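You operate a simulated robot arm through the tools that you are given. There is no shell and no other tool.

You run a simulated two-armed robot. Do the job below in one go: nothing can be reset, and whatever is moved stays where it is left.

JOB
The long white case has a weak yellow seam: press it again.
Fine: drawer knob and dwell by its size and the chart, heat by the lid; drawer shut to start, open after the lamp is out; leave the heat on, touch nothing hot.

Only the result counts: the job must be done as asked and must still hold three seconds after the hand-in. Knocking over, shifting, dropping, spilling or breaking anything else fails it. Lids that push on must go on centred and level and be pressed home; caps that screw on are set level and turned clockwise until they are tight.

ROBOT AND FRAMES
Two 7-joint arms with fingered hands on one trunk that stands fixed in place. Base frame: the origin is at the foot of the trunk, x ahead of it, y to its left, z up. Readings come in mm, degrees, newtons and seconds.
The left shoulder is at [70, 162, 1396], the right one opposite. With the tool pointing down near the work surface each hand reaches from about 100 to 580 mm from the base axis, measured 20 degrees to its own side. Payload 4 kg a hand.
The tool frame of a hand sits at the grasp point between the pads (the TCP): z along the fingers, y along the line on which they close. The tips reach 26 mm beyond it. The gripper opens to 132 mm. The gripper's body begins 73 mm behind the TCP. The gripper is a hand of 4 fingers: y runs from the thumb to the fingers, the wrist lies at [0, 0, -224] in the tool frame, and closing takes about 1.5 s.
Orientation is that of the tool frame in the base frame, as a unit quaternion [x, y, z, w]. With the fingers straight down and closing along the base's y, the tool's x points along the base's -x, its y along +y and its z along -z.

CONTROLS
- The arms move only by the tool arm_command. It takes "left_plan", "right_plan" or both (then of equal length, played together; a hand with none holds still); each is a list of rows, each an object of numbers (a shift or turn left out is 0, a gripper value left out holds the last): "hand": the closure in counts, from 0 (fully open) to 255 (shut); "x", "y", "z": the shift along the tool's x, y, z in mm; "wx", "wy", "wz": the turn, a rotation vector about the tool's x, y, z in degrees. In form: [{"hand": .., "x": .., "y": .., "z": .., "wx": .., "wy": .., "wz": ..}, ...]. A call has 1 to 20 rows; each row shifts and turns the commanded pose from where the row before left it, along the tool's axes as they then stand. A row lasts 0.2 s, in which the tool goes at most 50 mm and 8.6 degrees; a call with a longer step from one row to the next is refused whole, and so is a gripper value outside its range. Where a pose cannot be reached the arm comes as near as it can. A force on the tool above 40 N (or 10 N above the force at the start of the call, whichever is more), or a blocked arm, ends the call early, and 0.2 s more pass. The fingers move at their own pace (about 45 mm/s each) and stop on an object; they squeeze with about 31 N. The grip force told is the motor's: it shows also when the fingers shut on nothing. Time passes only in rows, and 0.2 s behind the last, so rows that do not move let the fingers close. The reply holds the time, the measured pose of the TCP, the force on the tool along the base axes, the opening and the grip force, in the units named above and with some noise, with the torque about the TCP (base axes, N m) and any sound that the robot's microphone picked up.
- Cameras (640 x 400 px; columns grow to the right, rows downward): "scene" is now at [123.7, -15.9, 1600]; the picture's right is [-0.21, -0.98, -0.00], its down [-0.77, 0.17, -0.61] and it looks along [0.60, -0.13, -0.79] (base axes); focal length 262 px, centre (320, 200). "left" rides on the left gripper at [-73, 6, -93] in its tool frame; the picture's right is [-0.08, -1.00, 0.00], its down [0.78, -0.06, -0.62] and it looks along [0.62, -0.05, 0.79] (tool axes); focal length 230 px, centre (320, 200). "right" rides on the right gripper at [73, 6, -94] in its tool frame; the picture's right is [-0.08, 1.00, 0.00], its down [-0.79, -0.06, -0.62] and it looks along [-0.61, -0.05, 0.79] (tool axes); focal length 230 px, centre (320, 200). There is no depth. A picture from a camera that has moved, and an enlarged one, comes with that camera's place and axes in the base frame and with its lens.
- snapshot(camera): a new picture of that camera. The clock stands still meanwhile.
- slide_trunk(by): slides the trunk up (or, below 0, down) by that many mm; the arms and the scene camera ride with it, the base frame stays. It gives what a move gives, with no picture.
- preshape(shape, hand): the hand has 4 fingers and takes this shape, open, in about a second: jaw (thumb against the fingers, like two jaws); tri (thumb and two fingers); tip (a fingertip pinch); poke (one finger out to press); point (the index stretched); flat (the hand flat); cup (the hand cupped); fist (a fist). The gripper value then closes the fingers along that shape, each until it touches; the sizes above hold for jaw. It gives what a move gives, with no picture.
- aim_head(pan, tilt): turns the head with the scene camera to pan (to the left, within 86 degrees either way) and tilt (down, from -29 to 69), counted from straight ahead of the robot. It gives what a move gives.
- inspect(camera, box): a new picture of the part [left, top, right, bottom] of that camera's present view, enlarged. The clock stands still meanwhile.
- close_job(): hands the job in; it is judged then, once.

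Nothing tells you positions but the pictures and the camera data. Unless the task says otherwise, let go and move clear before handing in.

The tools are called after "Emit:" as a command line: name --argument value ..., lists and objects as JSON in quotes. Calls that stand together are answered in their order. arm_command: Moves the arms, as the interface text tells. Its arguments: {"type":"object","properties":{"left_plan":{"type":"array","items":{"type":"object","properties":{"hand":{"type":"number"},"x":{"type":"number"},"y":{"type":"number"},"z":{"type":"number"},"wx":{"type":"number"},"wy":{"type":"number"},"wz":{"type":"number"}}}},"right_plan":{"type":"array","items":{"type":"object","properties":{"hand":{"type":"number"},"x":{"type":"number"},"y":{"type":"number"},"z":{"type":"number"},"wx":{"type":"number"},"wy":{"type":"number"},"wz":{"type":"number"}}}}},"required":[]} The other tools are called the same way: slide_trunk (by) slides the trunk up or down; preshape (shape, hand) gives the hand a shape; aim_head (pan, tilt) turns the head that bears the scene camera; snapshot (camera) takes a picture; inspect (camera, box) takes an enlarged picture of a part of a camera's view; close_job () hands the job in.

At the start:

```text
time_s: 0.0
left_tool_pos: [483.5, 0.6, 1302.6]
left_tcp_rot: [0.0, 1.0, 0.001, 0.0]
left_wrist_force: [-0.8, -0.2, 0.3]
left_wrist_torque: [0.0, 0.0, 0.02]
left_opening: 131.7
left_grasp_force: 0.1
left_shape: jaw
right_tool_pos: [461.7, -485.5, 1273.9]
right_tcp_rot: [0.001, 1.0, -0.001, 0.0]
right_wrist_force: [-0.2, 0.4, 0.1]
right_wrist_torque: [-0.01, 0.0, 0.01]
right_opening: 131.9
right_grasp_force: 0.1
right_shape: jaw
trunk travel left (down, up): [-875.0, 65.0]
head pan, tilt: [-12.0, 52.3]
```

scene: 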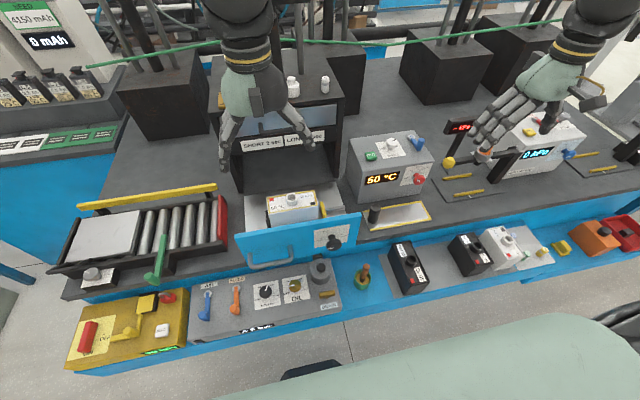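
right: 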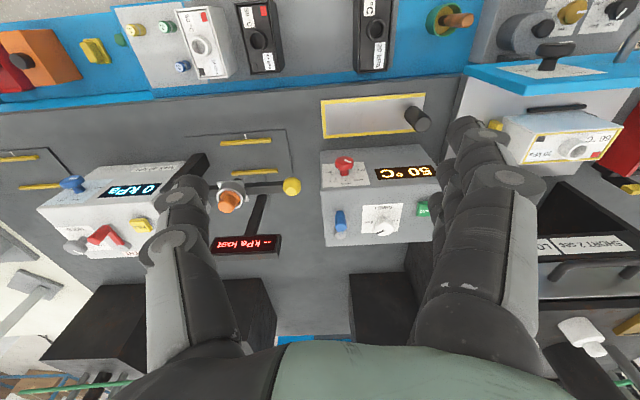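
left: 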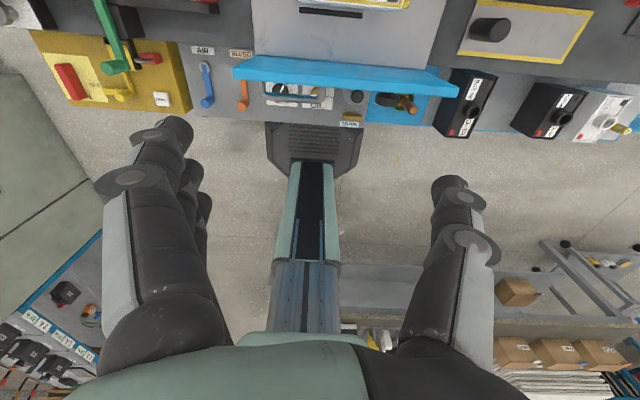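

I see a bench with a drawer press (blue-front drawer open, holding a white case), a control panel, a heater box showing 50 °C, and other stations. I'll look closely at the parts before moving anything.

Emit:
inspect --camera "scene" --box '[220, 110, 380, 210]'

Emit:
inspect --camera "scene" --box '[220, 170, 380, 270]'

Emit:
inspect --camera "scene" --box '[180, 250, 340, 350]'

Emit:
inspect --camera "scene" --box '[330, 120, 490, 220]'

Emit:
inspect --camera "scene" --box '[380, 210, 540, 310]'

Emit:
inspect --camera "scene" --box '[50, 260, 210, 360]'

```text
4.00 times, centred on (300, 160) of scene
camera zoom: at [123.7, -15.9, 1600.0], right [-0.21, -0.98, 0.0], down [-0.77, 0.17, -0.61], along [0.6, -0.13, -0.79], focal length 1047 px, centre (400, 360)
```

zoom: 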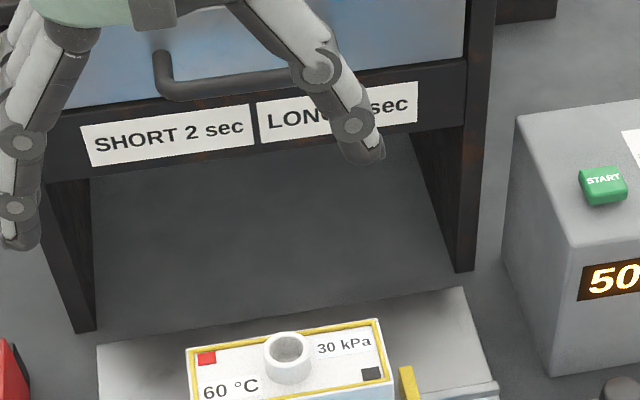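

```text
4.00 times, centred on (300, 220) of scene
camera zoom: at [123.7, -15.9, 1600.0], right [-0.21, -0.98, 0.0], down [-0.77, 0.17, -0.61], along [0.6, -0.13, -0.79], focal length 1047 px, centre (400, 120)
```

zoom: 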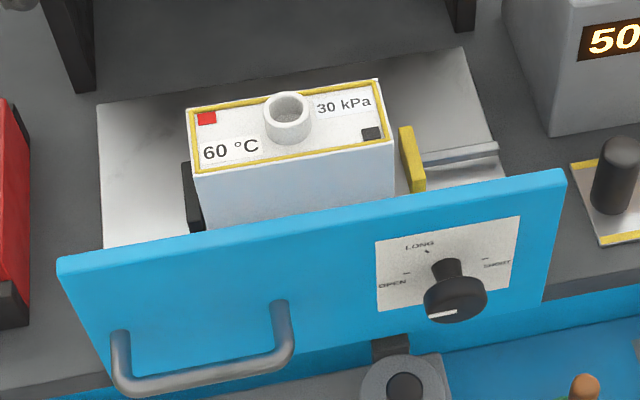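

```text
4.00 times, centred on (260, 300) of scene
camera zoom: at [123.7, -15.9, 1600.0], right [-0.21, -0.98, 0.0], down [-0.77, 0.17, -0.61], along [0.6, -0.13, -0.79], focal length 1047 px, centre (560, -200)
```

zoom: 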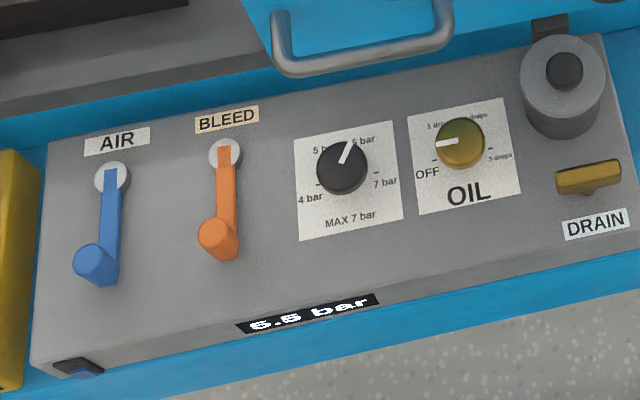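

```text
4.00 times, centred on (410, 170) of scene
camera zoom: at [123.7, -15.9, 1600.0], right [-0.21, -0.98, 0.0], down [-0.77, 0.17, -0.61], along [0.6, -0.13, -0.79], focal length 1047 px, centre (-40, 320)
```

zoom: 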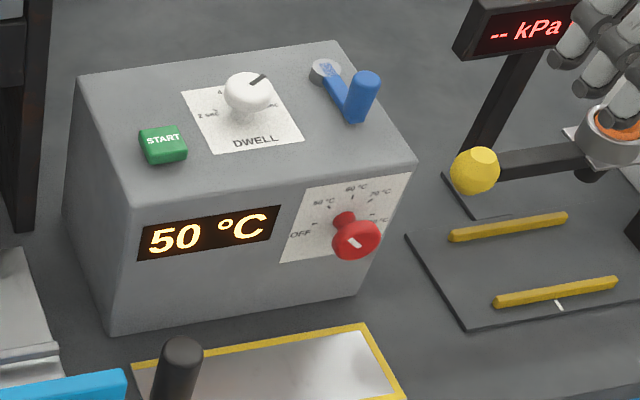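

```text
4.00 times, centred on (460, 260) of scene
camera zoom: at [123.7, -15.9, 1600.0], right [-0.21, -0.98, 0.0], down [-0.77, 0.17, -0.61], along [0.6, -0.13, -0.79], focal length 1047 px, centre (-240, -40)
```

zoom: 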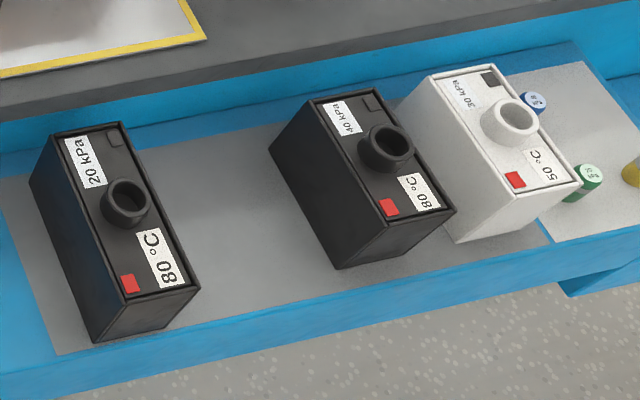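

```text
4.00 times, centred on (130, 310) of scene
camera zoom: at [123.7, -15.9, 1600.0], right [-0.21, -0.98, 0.0], down [-0.77, 0.17, -0.61], along [0.6, -0.13, -0.79], focal length 1047 px, centre (1080, -240)
```

zoom: 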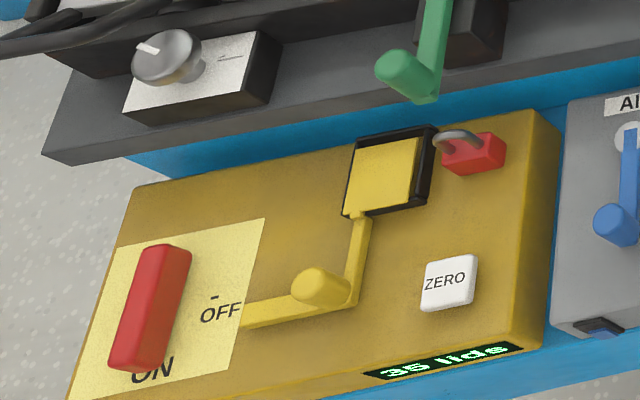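

The white case with the yellow-edged lid (60 °C, 30 kPa) already sits in the blue drawer. The LONG dwell label is hidden by the left fingers. I'll look at more of the scene from other views.

Emit:
inspect --camera "right" --box '[480, 80, 640, 180]'

Emit:
inspect --camera "right" --box '[310, 80, 470, 180]'

Emit:
inspect --camera "right" --box '[310, 160, 470, 260]'

Emit:
inspect --camera "right" --box '[480, 180, 640, 280]'

Emit:
inspect --camera "scene" --box '[0, 0, 160, 100]'

Emit:
inspect --camera "scene" --box '[200, 40, 360, 140]'

Emit:
inspect --camera "scene" --box '[480, 90, 640, 190]'

Emit:
inspect --camera "left" --box '[180, 0, 480, 150]'

```text
4.00 times, centred on (560, 130) of right
camera zoom: at [389.2, -479.7, 1369.9], right [0.08, 1.0, 0.0], down [0.79, -0.06, 0.62], along [0.61, -0.05, -0.79], focal length 920 px, centre (-640, 480)
```

zoom: 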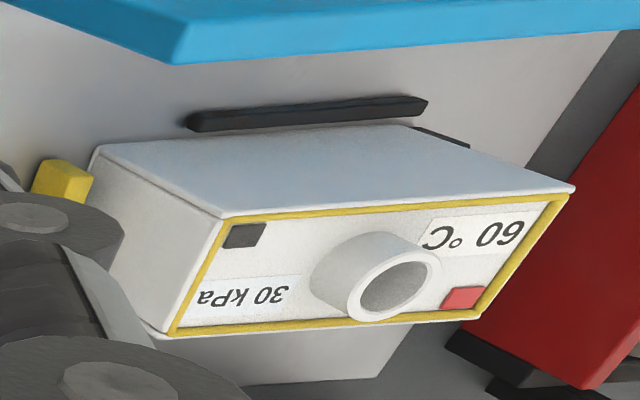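

```text
4.00 times, centred on (390, 130) of right
camera zoom: at [389.2, -479.7, 1369.9], right [0.08, 1.0, 0.0], down [0.79, -0.06, 0.62], along [0.61, -0.05, -0.79], focal length 920 px, centre (40, 480)
```

zoom: 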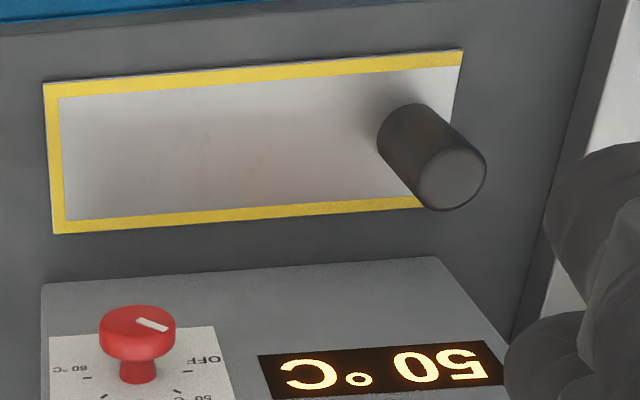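

```text
4.00 times, centred on (390, 210) of right
camera zoom: at [389.2, -479.7, 1369.9], right [0.08, 1.0, 0.0], down [0.79, -0.06, 0.62], along [0.61, -0.05, -0.79], focal length 920 px, centre (40, 160)
```

zoom: 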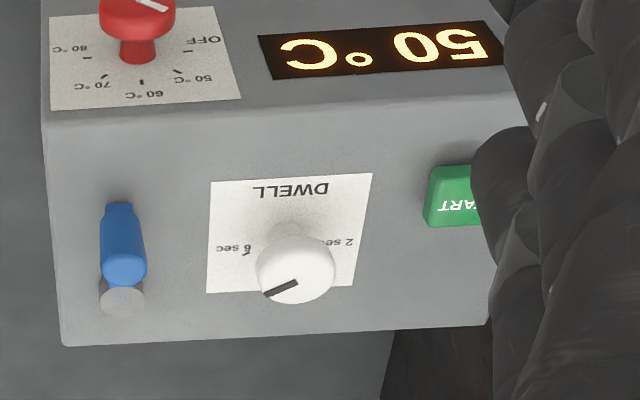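

```text
4.00 times, centred on (560, 230) of right
camera zoom: at [389.2, -479.7, 1369.9], right [0.08, 1.0, 0.0], down [0.79, -0.06, 0.62], along [0.61, -0.05, -0.79], focal length 920 px, centre (-640, 80)
```

zoom: 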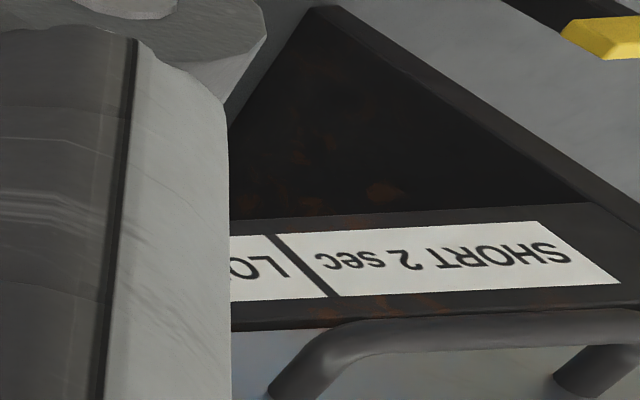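

```text
4.00 times, centred on (80, 50) of scene
camera zoom: at [123.7, -15.9, 1600.0], right [-0.21, -0.98, 0.0], down [-0.77, 0.17, -0.61], along [0.6, -0.13, -0.79], focal length 1047 px, centre (1280, 800)
```

zoom: 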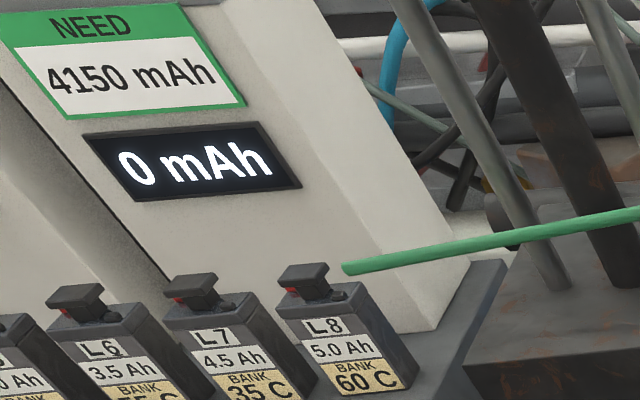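

```text
4.00 times, centred on (280, 90) of scene
camera zoom: at [123.7, -15.9, 1600.0], right [-0.21, -0.98, 0.0], down [-0.77, 0.17, -0.61], along [0.6, -0.13, -0.79], focal length 1047 px, centre (480, 640)
```

zoom: 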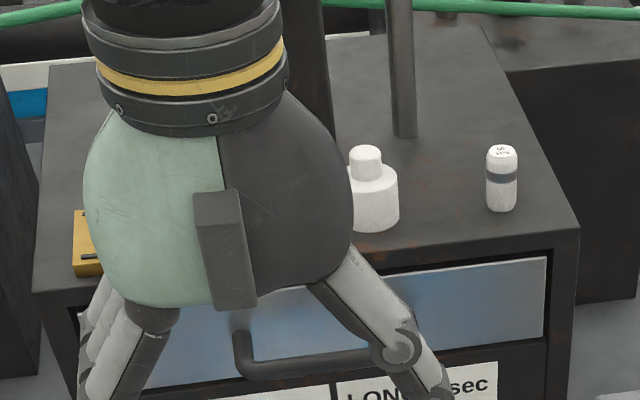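

```text
4.00 times, centred on (560, 140) of scene
camera zoom: at [123.7, -15.9, 1600.0], right [-0.21, -0.98, 0.0], down [-0.77, 0.17, -0.61], along [0.6, -0.13, -0.79], focal length 1047 px, centre (-640, 440)
```

zoom: 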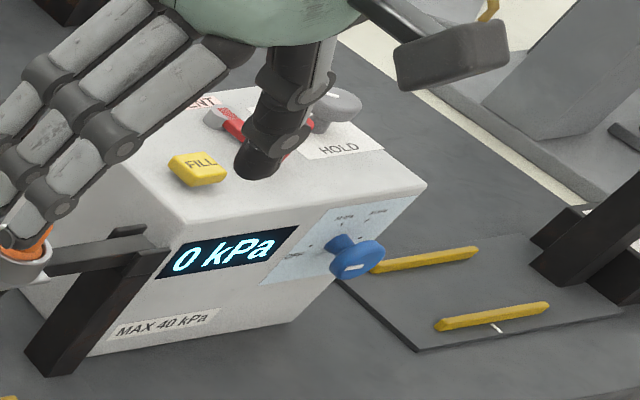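

```text
2.13 times, centred on (330, 75) of left
camera zoom: at [556.8, 7.0, 1394.2], right [0.08, -1.0, 0.0], down [-0.78, -0.06, 0.62], along [-0.62, -0.05, -0.79], focal length 491 px, centre (299, 467)
```

zoom: 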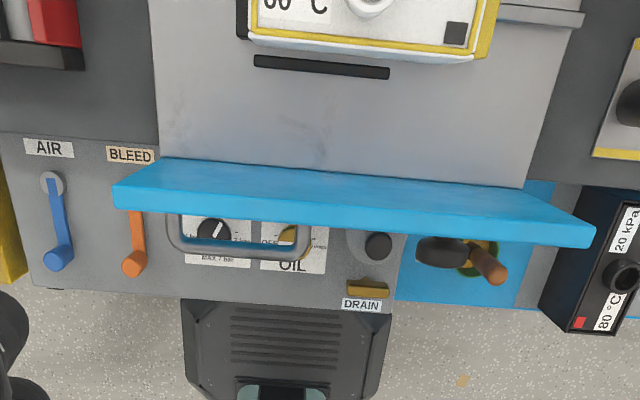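

The case's vent ring is near [605, -37, 1001]. The drawer handle is around [412, 45, 985] and the START box near [690, -300, 1030], all lined up with the base axes. I'll raise and pull the left arm clear so I can read the labels.

Emit:
arm_command --left_plan '[{"x": 30, "y": 35}, {"x": 30, "y": 35}, {"x": 30, "y": 35}, {"x": 30, "y": 35}, {"x": 30, "y": 35}, {"x": 10, "y": 40}, {"y": 40}]'

Emit:
snapshot --camera "scene"

```text
time_s: 1.6
left_tool_pos: [320.6, 256.7, 1302.5]
left_tcp_rot: [0.0, 1.0, 0.0, -0.001]
left_wrist_force: [0.1, 0.0, 0.3]
left_wrist_torque: [-0.01, 0.0, -0.03]
left_opening: 132.1
left_grasp_force: 0.0
left_shape: jaw
right_tool_pos: [460.9, -484.7, 1276.4]
right_tcp_rot: [0.0, 1.0, -0.001, 0.0]
right_wrist_force: [0.0, 0.0, 0.2]
right_wrist_torque: [-0.01, -0.01, -0.04]
right_opening: 131.7
right_grasp_force: 0.0
right_shape: jaw
trunk travel left (down, up): [-875.0, 65.0]
head pan, tilt: [-12.0, 52.3]
```

```text
taken
camera scene: at [122.4, -14.3, 1600.2], right [-0.21, -0.98, 0.0], down [-0.77, 0.16, -0.61], along [0.6, -0.13, -0.79], focal length 262 px, centre (320, 200)
```

scene: 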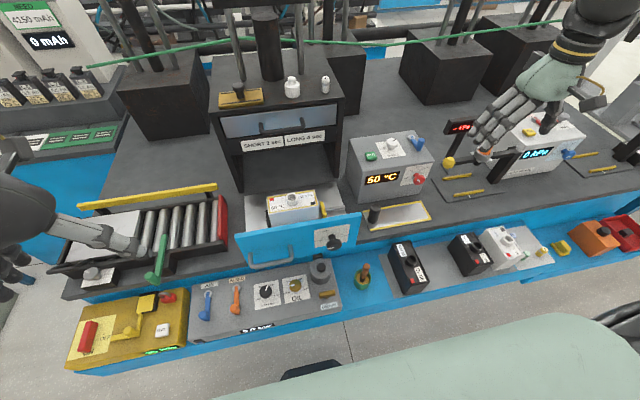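

Now the chart above the tunnel is clear. I'll zoom in on the chart, the drawer knob, the dwell and heat knobs, and look for the lamp.

Emit:
inspect --camera "scene" --box '[230, 120, 340, 189]'

Emit:
inspect --camera "scene" --box '[300, 215, 364, 255]'

Emit:
inspect --camera "scene" --box '[350, 125, 440, 181]'

Emit:
inspect --camera "scene" --box '[385, 160, 433, 190]'

Emit:
inspect --camera "scene" --box '[370, 130, 418, 160]'

Emit:
inspect --camera "scene" --box '[200, 60, 360, 160]'

Emit:
inspect --camera "scene" --box '[240, 180, 336, 240]'

```text
5.80 times, centred on (285, 154) of scene
camera zoom: at [122.4, -14.3, 1600.2], right [-0.21, -0.98, 0.0], down [-0.77, 0.16, -0.61], along [0.6, -0.13, -0.79], focal length 1518 px, centre (523, 464)
```

zoom: 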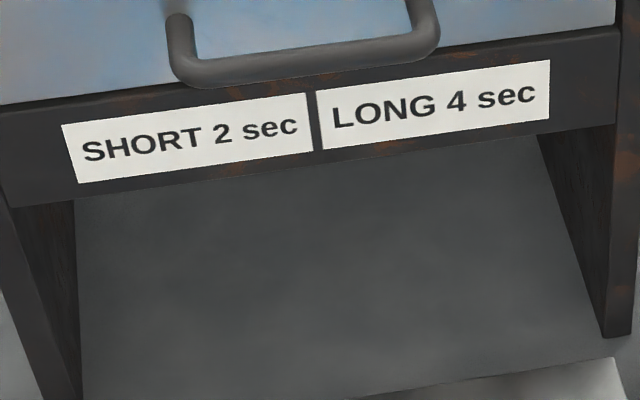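

```text
10.00 times, centred on (332, 235) of scene
camera zoom: at [122.4, -14.3, 1600.2], right [-0.21, -0.98, 0.0], down [-0.77, 0.16, -0.61], along [0.6, -0.13, -0.79], focal length 2618 px, centre (200, -150)
```

zoom: 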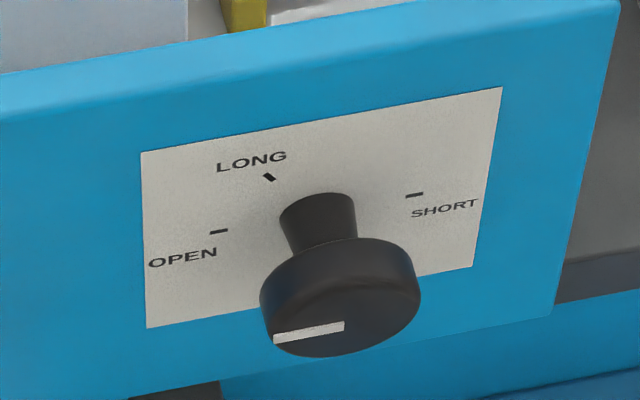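

```text
7.11 times, centred on (395, 153) of scene
camera zoom: at [122.4, -14.3, 1600.2], right [-0.21, -0.98, 0.0], down [-0.77, 0.16, -0.61], along [0.6, -0.13, -0.79], focal length 1862 px, centre (-213, 534)
```

zoom: 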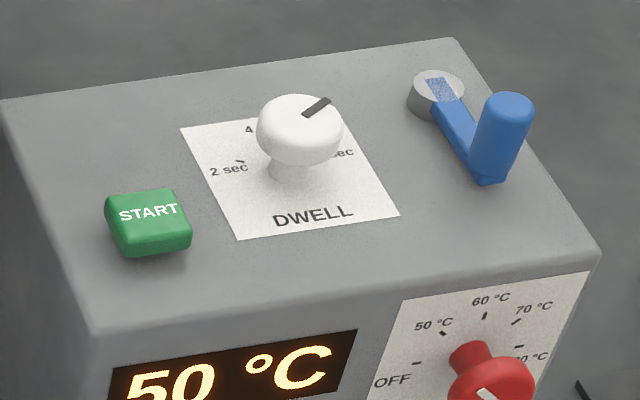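

```text
13.33 times, centred on (409, 175) of scene
camera zoom: at [122.4, -14.3, 1600.2], right [-0.21, -0.98, 0.0], down [-0.77, 0.16, -0.61], along [0.6, -0.13, -0.79], focal length 3491 px, centre (-867, 533)
```

zoom: 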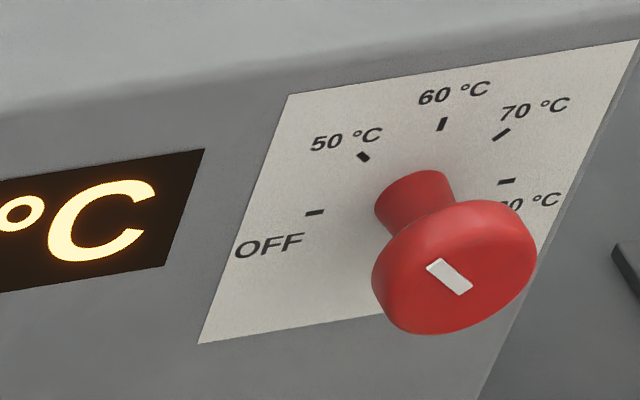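

```text
13.33 times, centred on (394, 145) of scene
camera zoom: at [122.4, -14.3, 1600.2], right [-0.21, -0.98, 0.0], down [-0.77, 0.16, -0.61], along [0.6, -0.13, -0.79], focal length 3491 px, centre (-667, 933)
```

zoom: 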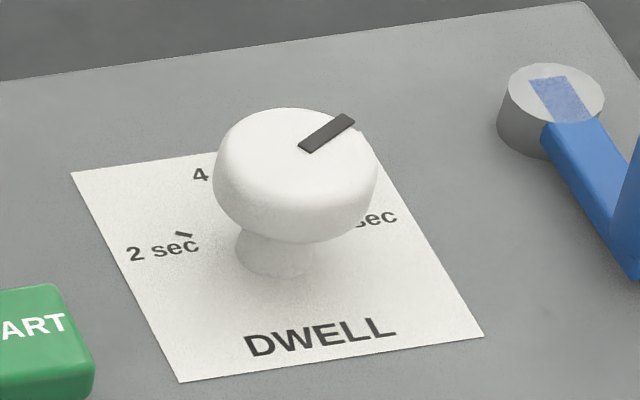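

```text
4.00 times, centred on (280, 110) of scene
camera zoom: at [122.4, -14.3, 1600.2], right [-0.21, -0.98, 0.0], down [-0.77, 0.16, -0.61], along [0.6, -0.13, -0.79], focal length 1047 px, centre (480, 560)
```

zoom: 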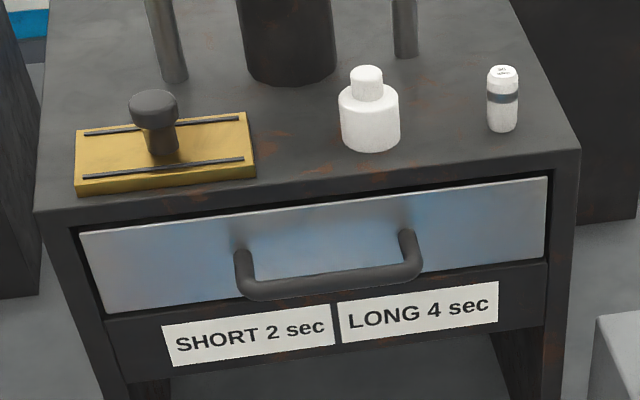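

```text
6.67 times, centred on (288, 210) of scene
camera zoom: at [122.4, -14.3, 1600.2], right [-0.21, -0.98, 0.0], down [-0.77, 0.16, -0.61], along [0.6, -0.13, -0.79], focal length 1746 px, centre (533, 133)
```

zoom: 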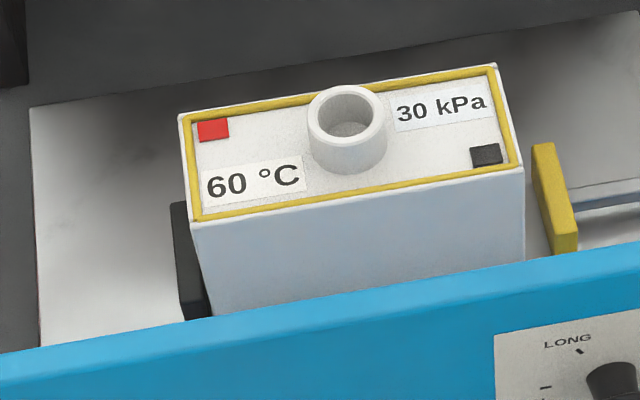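

The chart says SHORT 2 sec and LONG 4 sec. The drawer knob is at OPEN, dwell at 6 sec and heat at 50 °C. They need to go to LONG (60° clockwise), 4 sec (60° counter-clockwise) and 60 °C (45° clockwise). Next I'll check the hand's shape and the controls from the other cameras.

Emit:
inspect --camera "scene" --box '[0, 160, 180, 290]'

Emit:
inspect --camera "scene" --box '[440, 60, 620, 180]'

Emit:
inspect --camera "scene" --box '[340, 180, 440, 242]'

Emit:
snapshot --camera "left"

```text
3.08 times, centred on (90, 225) of scene
camera zoom: at [122.4, -14.3, 1600.2], right [-0.21, -0.98, 0.0], down [-0.77, 0.16, -0.61], along [0.6, -0.13, -0.79], focal length 806 px, centre (1028, 123)
```

zoom: 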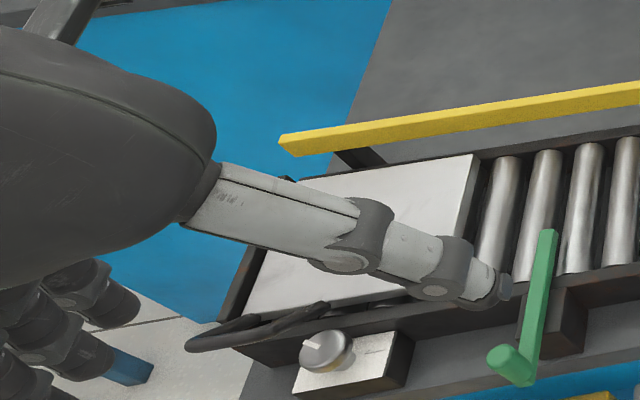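

```text
3.33 times, centred on (530, 120) of scene
camera zoom: at [122.4, -14.3, 1600.2], right [-0.21, -0.98, 0.0], down [-0.77, 0.16, -0.61], along [0.6, -0.13, -0.79], focal length 873 px, centre (-380, 467)
```

zoom: 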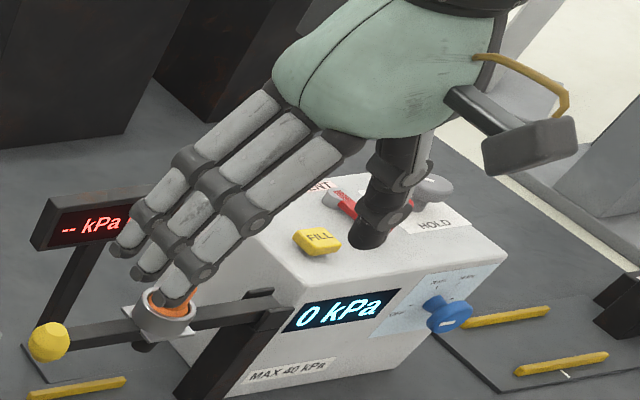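

```text
6.40 times, centred on (390, 211) of scene
camera zoom: at [122.4, -14.3, 1600.2], right [-0.21, -0.98, 0.0], down [-0.77, 0.16, -0.61], along [0.6, -0.13, -0.79], focal length 1676 px, centre (-128, 130)
```

zoom: 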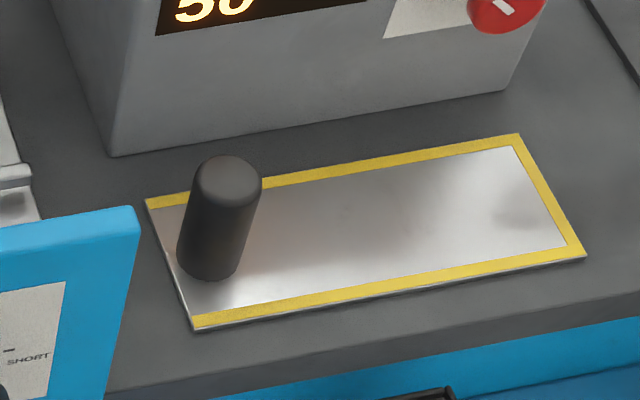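

```text
taken
camera left: at [393.8, 262.8, 1395.0], right [0.08, -1.0, 0.0], down [-0.78, -0.06, 0.62], along [-0.61, -0.05, -0.79], focal length 230 px, centre (320, 200)
```

left: 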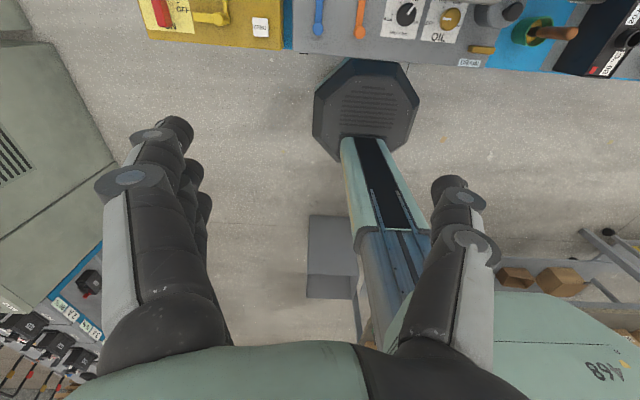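

Only the case in the drawer is both long and yellow-rimmed (about 146 mm, against about 95 mm for the white one on the shelf). The bench top is near z 863 and the knobs are about 40 mm across. I'll tilt the right hand forward 45°, then lower the trunk to bring the shoulders nearer to the work.

Emit:
arm_command --right_plan '[{"wy": -7.5}, {"wy": -7.5}, {"wy": -7.5}, {"wy": -7.5}, {"wy": -7.5}, {"wy": -7.5}]'

Emit:
snapshot --camera "scene"

Emit:
snapshot --camera "right"

```text
time_s: 3.0
left_tool_pos: [322.0, 255.6, 1303.0]
left_tcp_rot: [0.0, 1.0, 0.0, 0.0]
left_wrist_force: [-0.7, 0.8, -0.4]
left_wrist_torque: [-0.01, -0.01, 0.03]
left_opening: 131.9
left_grasp_force: 0.1
left_shape: jaw
right_tool_pos: [461.0, -484.6, 1275.0]
right_tcp_rot: [-0.001, 0.923, 0.0, 0.385]
right_wrist_force: [-0.9, 0.1, 0.8]
right_wrist_torque: [0.01, 0.01, -0.04]
right_opening: 132.0
right_grasp_force: 0.1
right_shape: jaw
trunk travel left (down, up): [-875.0, 65.0]
head pan, tilt: [-12.0, 52.3]
```

```text
taken
camera scene: at [121.7, -14.7, 1600.2], right [-0.21, -0.98, 0.0], down [-0.77, 0.16, -0.61], along [0.6, -0.13, -0.79], focal length 262 px, centre (320, 200)
```

scene: 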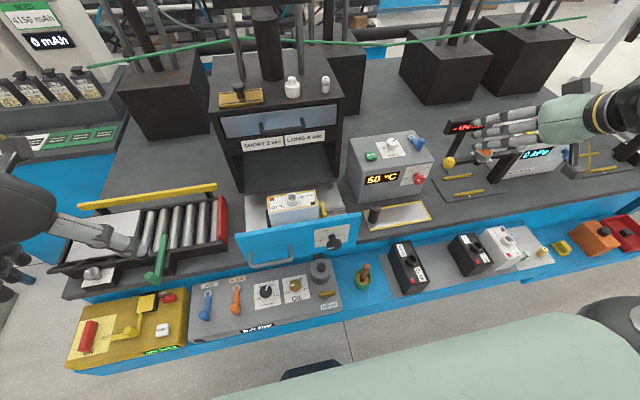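

```text
taken
camera right: at [343.0, -478.6, 1291.2], right [0.05, 1.0, 0.06], down [0.12, -0.06, 0.99], along [0.99, -0.05, -0.12], focal length 230 px, centre (320, 200)
```

right: 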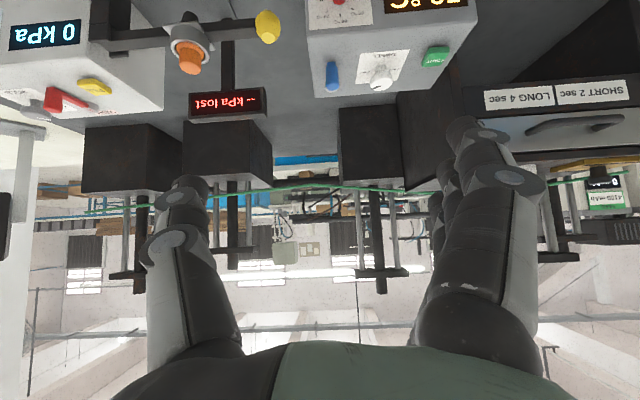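

The right hand now points 45° forward-down with clear space around it. I'll lower the trunk 200 mm.

Emit:
slide_trunk --by -200

Emit:
snapshot --camera "scene"

Emit:
snapshot --camera "right"

Emit:
snapshot --camera "left"

```text
time_s: 5.2
left_tool_pos: [322.5, 256.0, 1102.4]
left_tcp_rot: [0.001, 1.0, 0.001, 0.0]
left_wrist_force: [0.4, 0.8, -0.7]
left_wrist_torque: [0.01, 0.02, -0.01]
left_opening: 132.0
left_grasp_force: 0.1
left_shape: jaw
right_tool_pos: [461.0, -486.2, 1075.7]
right_tcp_rot: [0.0, 0.924, 0.0, 0.382]
right_wrist_force: [-0.1, -0.3, -0.2]
right_wrist_torque: [-0.02, -0.01, -0.04]
right_opening: 131.8
right_grasp_force: 0.0
right_shape: jaw
trunk travel left (down, up): [-675.0, 265.0]
head pan, tilt: [-12.0, 52.3]
```

```text
taken
camera scene: at [123.4, -15.7, 1400.1], right [-0.21, -0.98, 0.0], down [-0.77, 0.17, -0.61], along [0.6, -0.13, -0.79], focal length 262 px, centre (320, 200)
```

scene: 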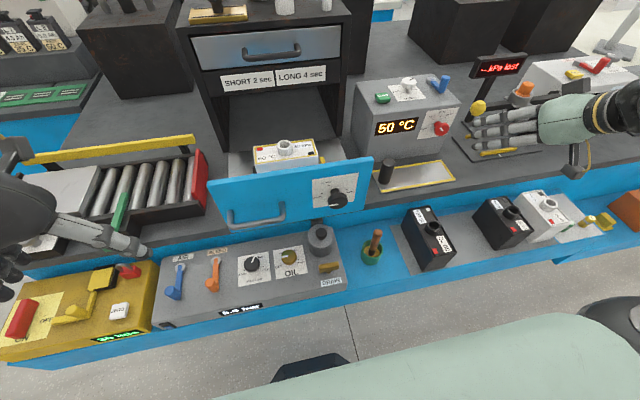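

```text
taken
camera right: at [344.0, -479.8, 1090.7], right [0.05, 1.0, 0.05], down [0.12, -0.06, 0.99], along [0.99, -0.05, -0.12], focal length 230 px, centre (320, 200)
```

right: 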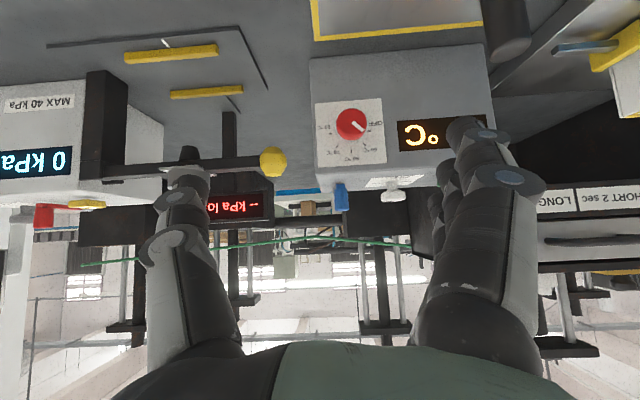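

```text
taken
camera left: at [395.0, 261.5, 1195.2], right [0.08, -1.0, 0.0], down [-0.78, -0.06, 0.62], along [-0.62, -0.05, -0.79], focal length 230 px, centre (320, 200)
```

left: 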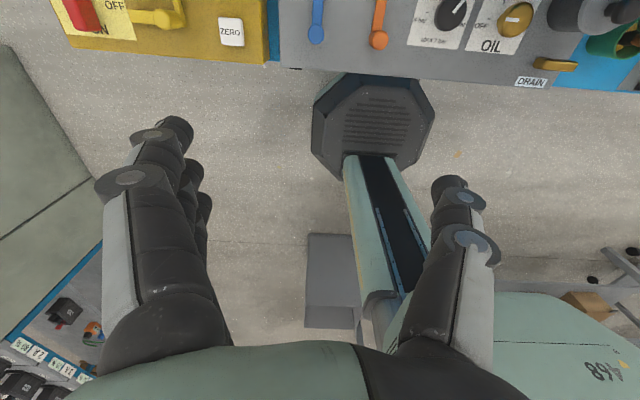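

With the trunk lowered, the heat panel is in clear view of the right camera. I'll zoom in on the panel and the drawer knob to fix their positions accurately.

Emit:
inspect --camera "right" --box '[300, 80, 428, 160]'

Emit:
inspect --camera "right" --box '[320, 140, 448, 220]'

Emit:
inspect --camera "scene" --box '[350, 70, 478, 150]'

Emit:
inspect --camera "scene" --box '[210, 130, 370, 230]'

Emit:
inspect --camera "scene" --box '[306, 165, 370, 215]'

```text
5.00 times, centred on (364, 120) of right
camera zoom: at [344.0, -479.8, 1090.7], right [0.05, 1.0, 0.05], down [0.12, -0.06, 0.99], along [0.99, -0.05, -0.12], focal length 1150 px, centre (100, 600)
```

zoom: 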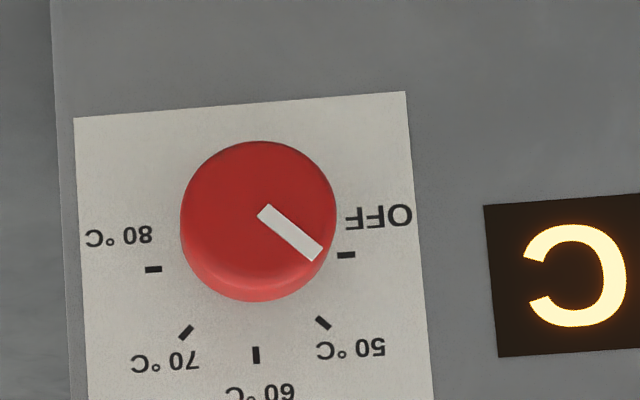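

```text
5.00 times, centred on (384, 180) of right
camera zoom: at [344.0, -479.8, 1090.7], right [0.05, 1.0, 0.05], down [0.12, -0.06, 0.99], along [0.99, -0.05, -0.12], focal length 1150 px, centre (0, 300)
```

zoom: 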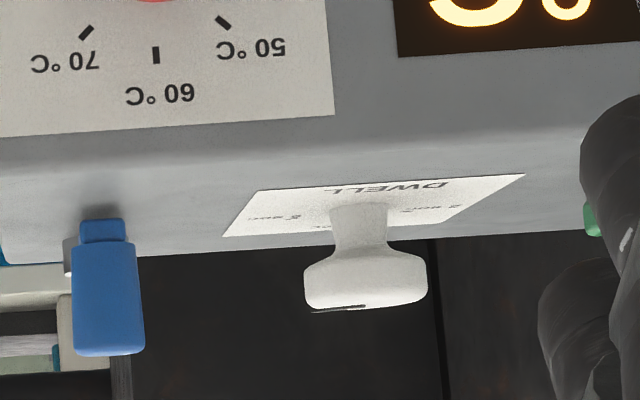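

```text
5.00 times, centred on (414, 110) of scene
camera zoom: at [123.4, -15.7, 1400.1], right [-0.21, -0.98, 0.0], down [-0.77, 0.17, -0.61], along [0.6, -0.13, -0.79], focal length 1309 px, centre (-150, 650)
```

zoom: 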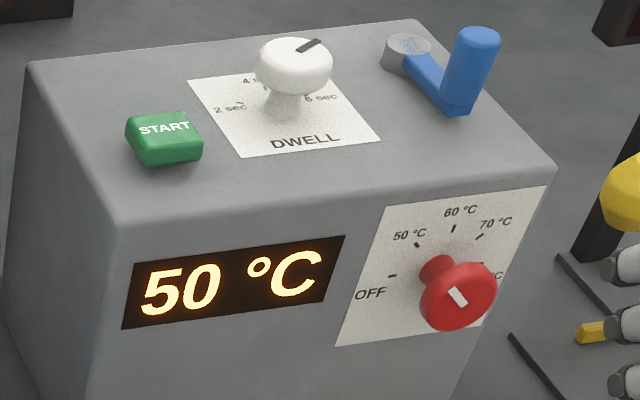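

```text
4.00 times, centred on (290, 180) of scene
camera zoom: at [123.4, -15.7, 1400.1], right [-0.21, -0.98, 0.0], down [-0.77, 0.17, -0.61], along [0.6, -0.13, -0.79], focal length 1047 px, centre (440, 280)
```

zoom: 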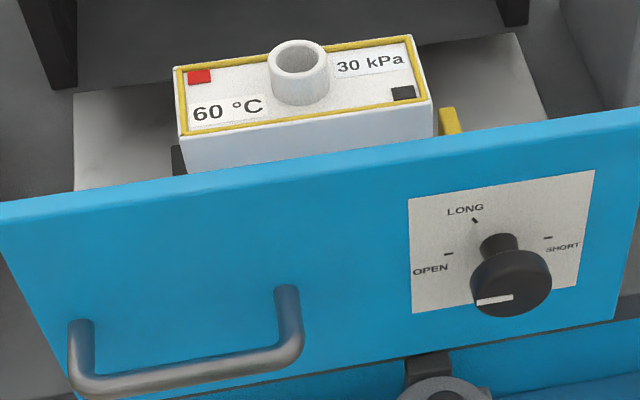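

```text
8.00 times, centred on (338, 190) of scene
camera zoom: at [123.4, -15.7, 1400.1], right [-0.21, -0.98, 0.0], down [-0.77, 0.17, -0.61], along [0.6, -0.13, -0.79], focal length 2095 px, centre (176, 280)
```

zoom: 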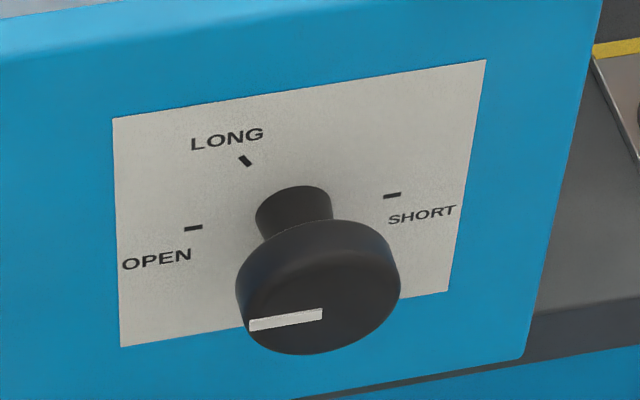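

The heat knob face is at about [612, -450, 966], the dwell knob top at [717, -380, 1053], and the drawer knob face at about [447, -126, 950]. I'll shape the right hand for a fingertip pinch and see how it looks.

Emit:
preshape --hand "right" --shape "tip"

Emit:
snapshot --camera "right"

Emit:
inspect --camera "scene" --box '[440, 50, 640, 175]'

```text
time_s: 6.1
left_tool_pos: [323.4, 254.8, 1101.8]
left_tcp_rot: [0.0, 1.0, 0.0, 0.0]
left_wrist_force: [-0.3, 0.8, 0.8]
left_wrist_torque: [0.0, 0.0, -0.02]
left_opening: 132.1
left_grasp_force: 0.0
left_shape: jaw
right_tool_pos: [461.9, -486.9, 1074.9]
right_tcp_rot: [0.0, 0.924, 0.0, 0.383]
right_wrist_force: [-0.1, 0.6, 0.1]
right_wrist_torque: [0.0, 0.01, -0.03]
right_opening: 132.2
right_grasp_force: 0.0
right_shape: tip
trunk travel left (down, up): [-675.0, 265.0]
head pan, tilt: [-12.0, 52.3]
```

```text
taken
camera right: at [344.2, -479.8, 1090.5], right [0.05, 1.0, 0.05], down [0.12, -0.06, 0.99], along [0.99, -0.05, -0.12], focal length 230 px, centre (320, 200)
```

right: 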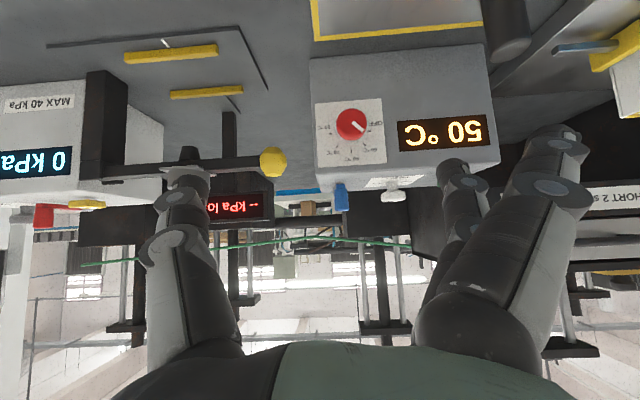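

```text
3.20 times, centred on (540, 112) of scene
camera zoom: at [123.5, -15.8, 1400.1], right [-0.21, -0.98, 0.0], down [-0.77, 0.17, -0.61], along [0.6, -0.13, -0.79], focal length 838 px, centre (-384, 480)
```

zoom: 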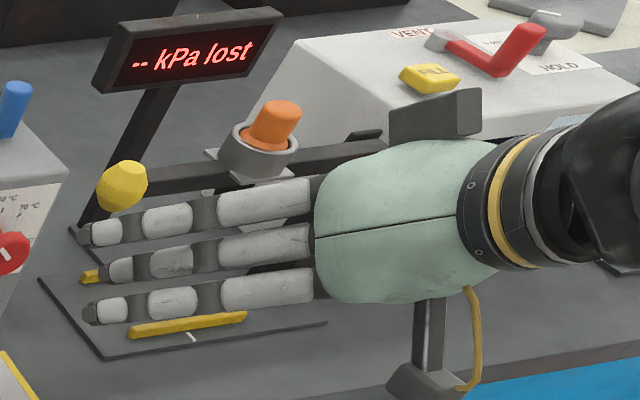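

In the tip shape the outermost finger swings out of the way. I'll close it in free air to find where the pinch point falls.

Emit:
arm_command --right_plan '[{"hand": 190}, {}, {}, {}, {}, {}]'

Emit:
snapshot --camera "right"

Emit:
inspect --camera "scene" --box '[440, 50, 640, 175]'

```text
time_s: 7.5
left_tool_pos: [323.1, 255.3, 1103.0]
left_tcp_rot: [0.0, 1.0, 0.0, 0.0]
left_wrist_force: [-0.2, 0.1, 0.0]
left_wrist_torque: [-0.02, -0.02, 0.03]
left_opening: 131.7
left_grasp_force: 0.2
left_shape: jaw
right_tool_pos: [461.3, -486.4, 1074.3]
right_tcp_rot: [0.001, 0.924, 0.0, 0.383]
right_wrist_force: [-0.1, 0.2, 0.5]
right_wrist_torque: [-0.02, -0.01, 0.03]
right_opening: 34.4
right_grasp_force: 0.0
right_shape: tip
trunk travel left (down, up): [-675.0, 265.0]
head pan, tilt: [-12.0, 52.3]
```

```text
taken
camera right: at [344.1, -479.8, 1090.5], right [0.05, 1.0, 0.05], down [0.12, -0.06, 0.99], along [0.99, -0.05, -0.12], focal length 230 px, centre (320, 200)
```

right: 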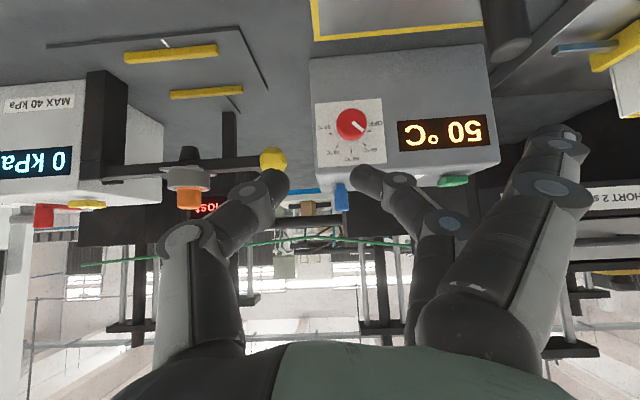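

```text
3.20 times, centred on (540, 112) of scene
camera zoom: at [123.5, -15.8, 1400.1], right [-0.21, -0.98, 0.0], down [-0.77, 0.17, -0.61], along [0.6, -0.13, -0.79], focal length 838 px, centre (-384, 480)
```

zoom: 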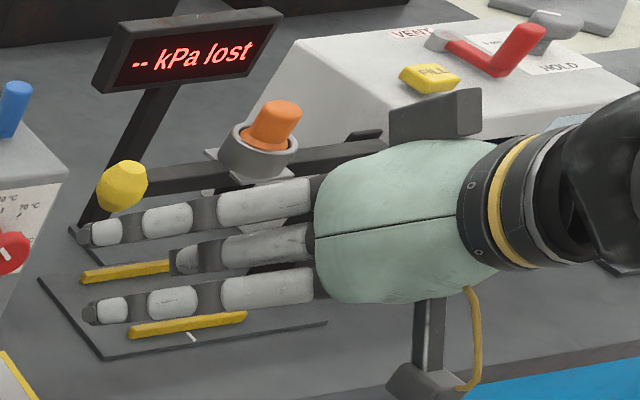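

In tip shape two fingers stay stretched out, so the jaw shape will grip a knob more safely. I'll go back to jaw, raise the trunk a little and bring the right hand in front of the drawer knob.

Emit:
preshape --hand "right" --shape "jaw"

Emit:
slide_trunk --by 130

Emit:
arm_command --right_plan '[{"hand": 0, "x": 30, "z": -30, "y": 25}, {"x": 25, "z": -20, "y": 36}, {"y": 45}, {"y": 45}, {"y": 45}, {"y": 45}, {"y": 45}, {"y": 45}, {"y": 29}, {"wy": -7.5}, {"wy": -7.5}, {"wy": -7}]'

Emit:
snapshot --camera "right"

Emit:
snapshot --camera "scene"

```text
time_s: 8.4
left_tool_pos: [322.8, 255.7, 1101.7]
left_tcp_rot: [0.001, 1.0, -0.001, 0.0]
left_wrist_force: [-0.4, -0.5, 0.2]
left_wrist_torque: [0.0, 0.02, 0.04]
left_opening: 131.9
left_grasp_force: 0.2
left_shape: jaw
right_tool_pos: [460.9, -486.9, 1075.0]
right_tcp_rot: [0.001, 0.924, -0.001, 0.383]
right_wrist_force: [-0.7, -0.5, -0.6]
right_wrist_torque: [-0.01, -0.03, -0.01]
right_opening: 132.2
right_grasp_force: 0.1
right_shape: jaw
trunk travel left (down, up): [-675.0, 265.0]
head pan, tilt: [-12.0, 52.3]
```

```text
time_s: 9.9
left_tool_pos: [322.9, 255.7, 1232.1]
left_tcp_rot: [0.0, 1.0, 0.0, 0.0]
left_wrist_force: [-0.5, 0.8, 1.1]
left_wrist_torque: [-0.01, -0.04, -0.02]
left_opening: 132.0
left_grasp_force: 0.0
left_shape: jaw
right_tool_pos: [461.3, -486.0, 1204.5]
right_tcp_rot: [0.0, 0.924, 0.0, 0.382]
right_wrist_force: [0.2, -0.1, -0.3]
right_wrist_torque: [0.0, 0.01, 0.0]
right_opening: 132.0
right_grasp_force: 0.1
right_shape: jaw
trunk travel left (down, up): [-805.0, 135.0]
head pan, tilt: [-12.0, 52.3]
```

```text
time_s: 12.6
left_tool_pos: [324.0, 255.2, 1232.0]
left_tcp_rot: [0.0, 1.0, 0.001, 0.0]
left_wrist_force: [-0.5, 0.2, -0.1]
left_wrist_torque: [0.0, -0.02, -0.02]
left_opening: 131.7
left_grasp_force: 0.1
left_shape: jaw
right_tool_pos: [410.9, -441.9, 1204.2]
right_tcp_rot: [0.0, 0.924, 0.0, 0.383]
right_wrist_force: [-0.5, -0.1, -0.3]
right_wrist_torque: [0.0, 0.02, 0.01]
right_opening: 132.1
right_grasp_force: 0.0
right_shape: jaw
right hand out of reach, approached as far as the arm can: row 2, 3, 4, 5, 6, 7, 8, 9, 10, 11, 12
trunk travel left (down, up): [-805.0, 135.0]
head pan, tilt: [-12.0, 52.3]
```

```text
taken
camera right: at [293.3, -435.9, 1219.6], right [0.05, 1.0, 0.05], down [0.12, -0.06, 0.99], along [0.99, -0.05, -0.12], focal length 230 px, centre (320, 200)
```

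right: 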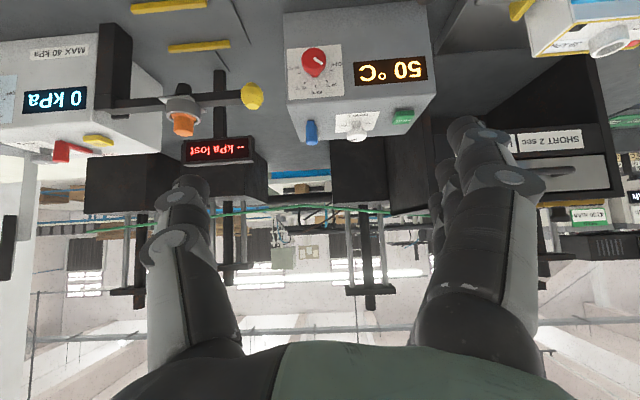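

```text
taken
camera scene: at [123.6, -15.8, 1530.0], right [-0.21, -0.98, 0.0], down [-0.77, 0.17, -0.61], along [0.6, -0.13, -0.79], focal length 262 px, centre (320, 200)
```

scene: 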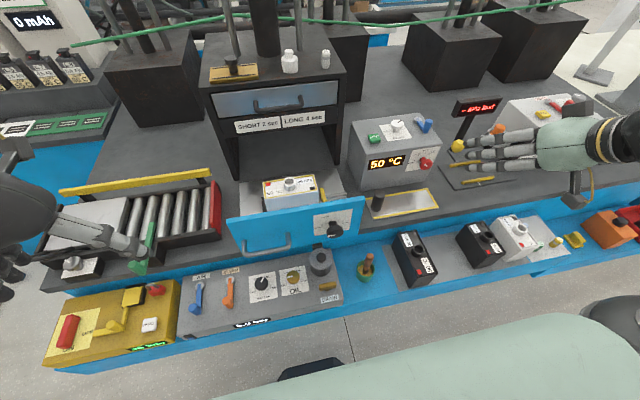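

The arm couldn't go that close with the wrist so high beside the shoulder. I'll raise the trunk so the wrist sits below the shoulder, then move across in small steps.

Emit:
slide_trunk --by 120

Emit:
arm_command --right_plan '[{"x": 20, "z": 30}, {"x": 30, "z": 30}, {"x": 30, "z": 30}]'

```text
time_s: 14.1
left_tool_pos: [321.7, 254.9, 1352.5]
left_tcp_rot: [0.0, 1.0, 0.0, 0.001]
left_wrist_force: [-0.3, -0.2, -0.5]
left_wrist_torque: [0.01, -0.01, -0.01]
left_opening: 132.0
left_grasp_force: 0.1
left_shape: jaw
right_tool_pos: [411.1, -442.8, 1324.2]
right_tcp_rot: [0.0, 0.924, 0.0, 0.383]
right_wrist_force: [-0.4, 0.0, -0.4]
right_wrist_torque: [0.02, 0.01, 0.0]
right_opening: 132.1
right_grasp_force: 0.1
right_shape: jaw
trunk travel left (down, up): [-925.0, 15.0]
head pan, tilt: [-12.0, 52.3]
```

```text
time_s: 14.8
left_tool_pos: [322.7, 255.3, 1353.3]
left_tcp_rot: [0.0, 1.0, -0.001, 0.0]
left_wrist_force: [-0.1, 0.1, 0.6]
left_wrist_torque: [-0.01, 0.02, 0.01]
left_opening: 131.7
left_grasp_force: 0.0
left_shape: jaw
right_tool_pos: [417.9, -443.0, 1204.7]
right_tcp_rot: [0.0, 0.924, 0.0, 0.383]
right_wrist_force: [-0.7, 0.6, 0.2]
right_wrist_torque: [0.0, 0.0, 0.01]
right_opening: 132.2
right_grasp_force: 0.0
right_shape: jaw
trunk travel left (down, up): [-925.0, 15.0]
head pan, tilt: [-12.0, 52.3]
```

The arm moves freely again, and each call starts from the pose it actually reached. Next I'll bring the hand across to the drawer knob's y, staying high.

Emit:
arm_command --right_plan '[{"y": 45}, {"y": 45}, {"y": 45}, {"y": 45}, {"y": 45}, {"y": 45}, {"y": 45}]'

Emit:
snapshot --camera "right"

Emit:
snapshot --camera "scene"

```text
time_s: 16.4
left_tool_pos: [321.9, 256.0, 1353.0]
left_tcp_rot: [0.0, 1.0, 0.0, 0.0]
left_wrist_force: [0.4, -0.1, 0.8]
left_wrist_torque: [-0.01, -0.04, 0.01]
left_opening: 131.9
left_grasp_force: 0.1
left_shape: jaw
right_tool_pos: [418.0, -421.8, 1204.9]
right_tcp_rot: [0.001, 0.924, -0.001, 0.383]
right_wrist_force: [-0.7, 0.4, 0.3]
right_wrist_torque: [-0.03, 0.02, -0.03]
right_opening: 131.9
right_grasp_force: 0.1
right_shape: jaw
right hand out of reach, approached as far as the arm can: row 1, 2, 3, 4, 5, 6, 7
trunk travel left (down, up): [-925.0, 15.0]
head pan, tilt: [-12.0, 52.3]
```

```text
taken
camera right: at [301.5, -414.2, 1219.5], right [0.05, 1.0, 0.06], down [0.12, -0.06, 0.99], along [0.99, -0.05, -0.12], focal length 230 px, centre (320, 200)
```

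right: 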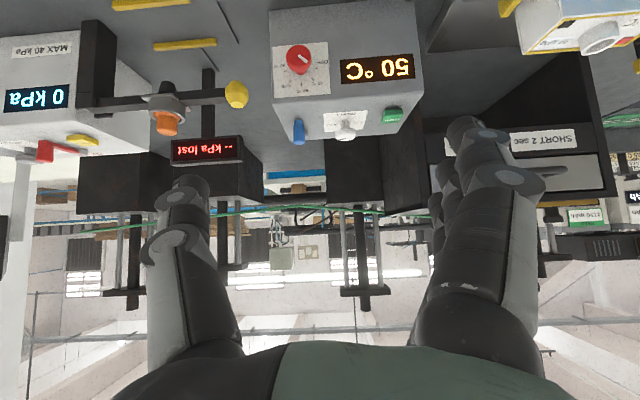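

```text
taken
camera scene: at [123.6, -15.6, 1650.1], right [-0.21, -0.98, 0.0], down [-0.77, 0.17, -0.61], along [0.6, -0.13, -0.79], focal length 262 px, centre (320, 200)
```

scene: 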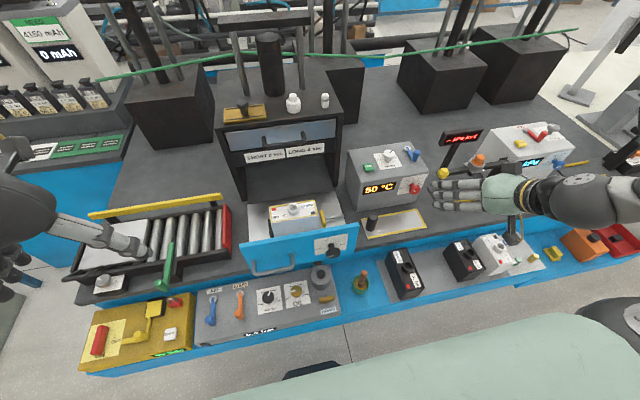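

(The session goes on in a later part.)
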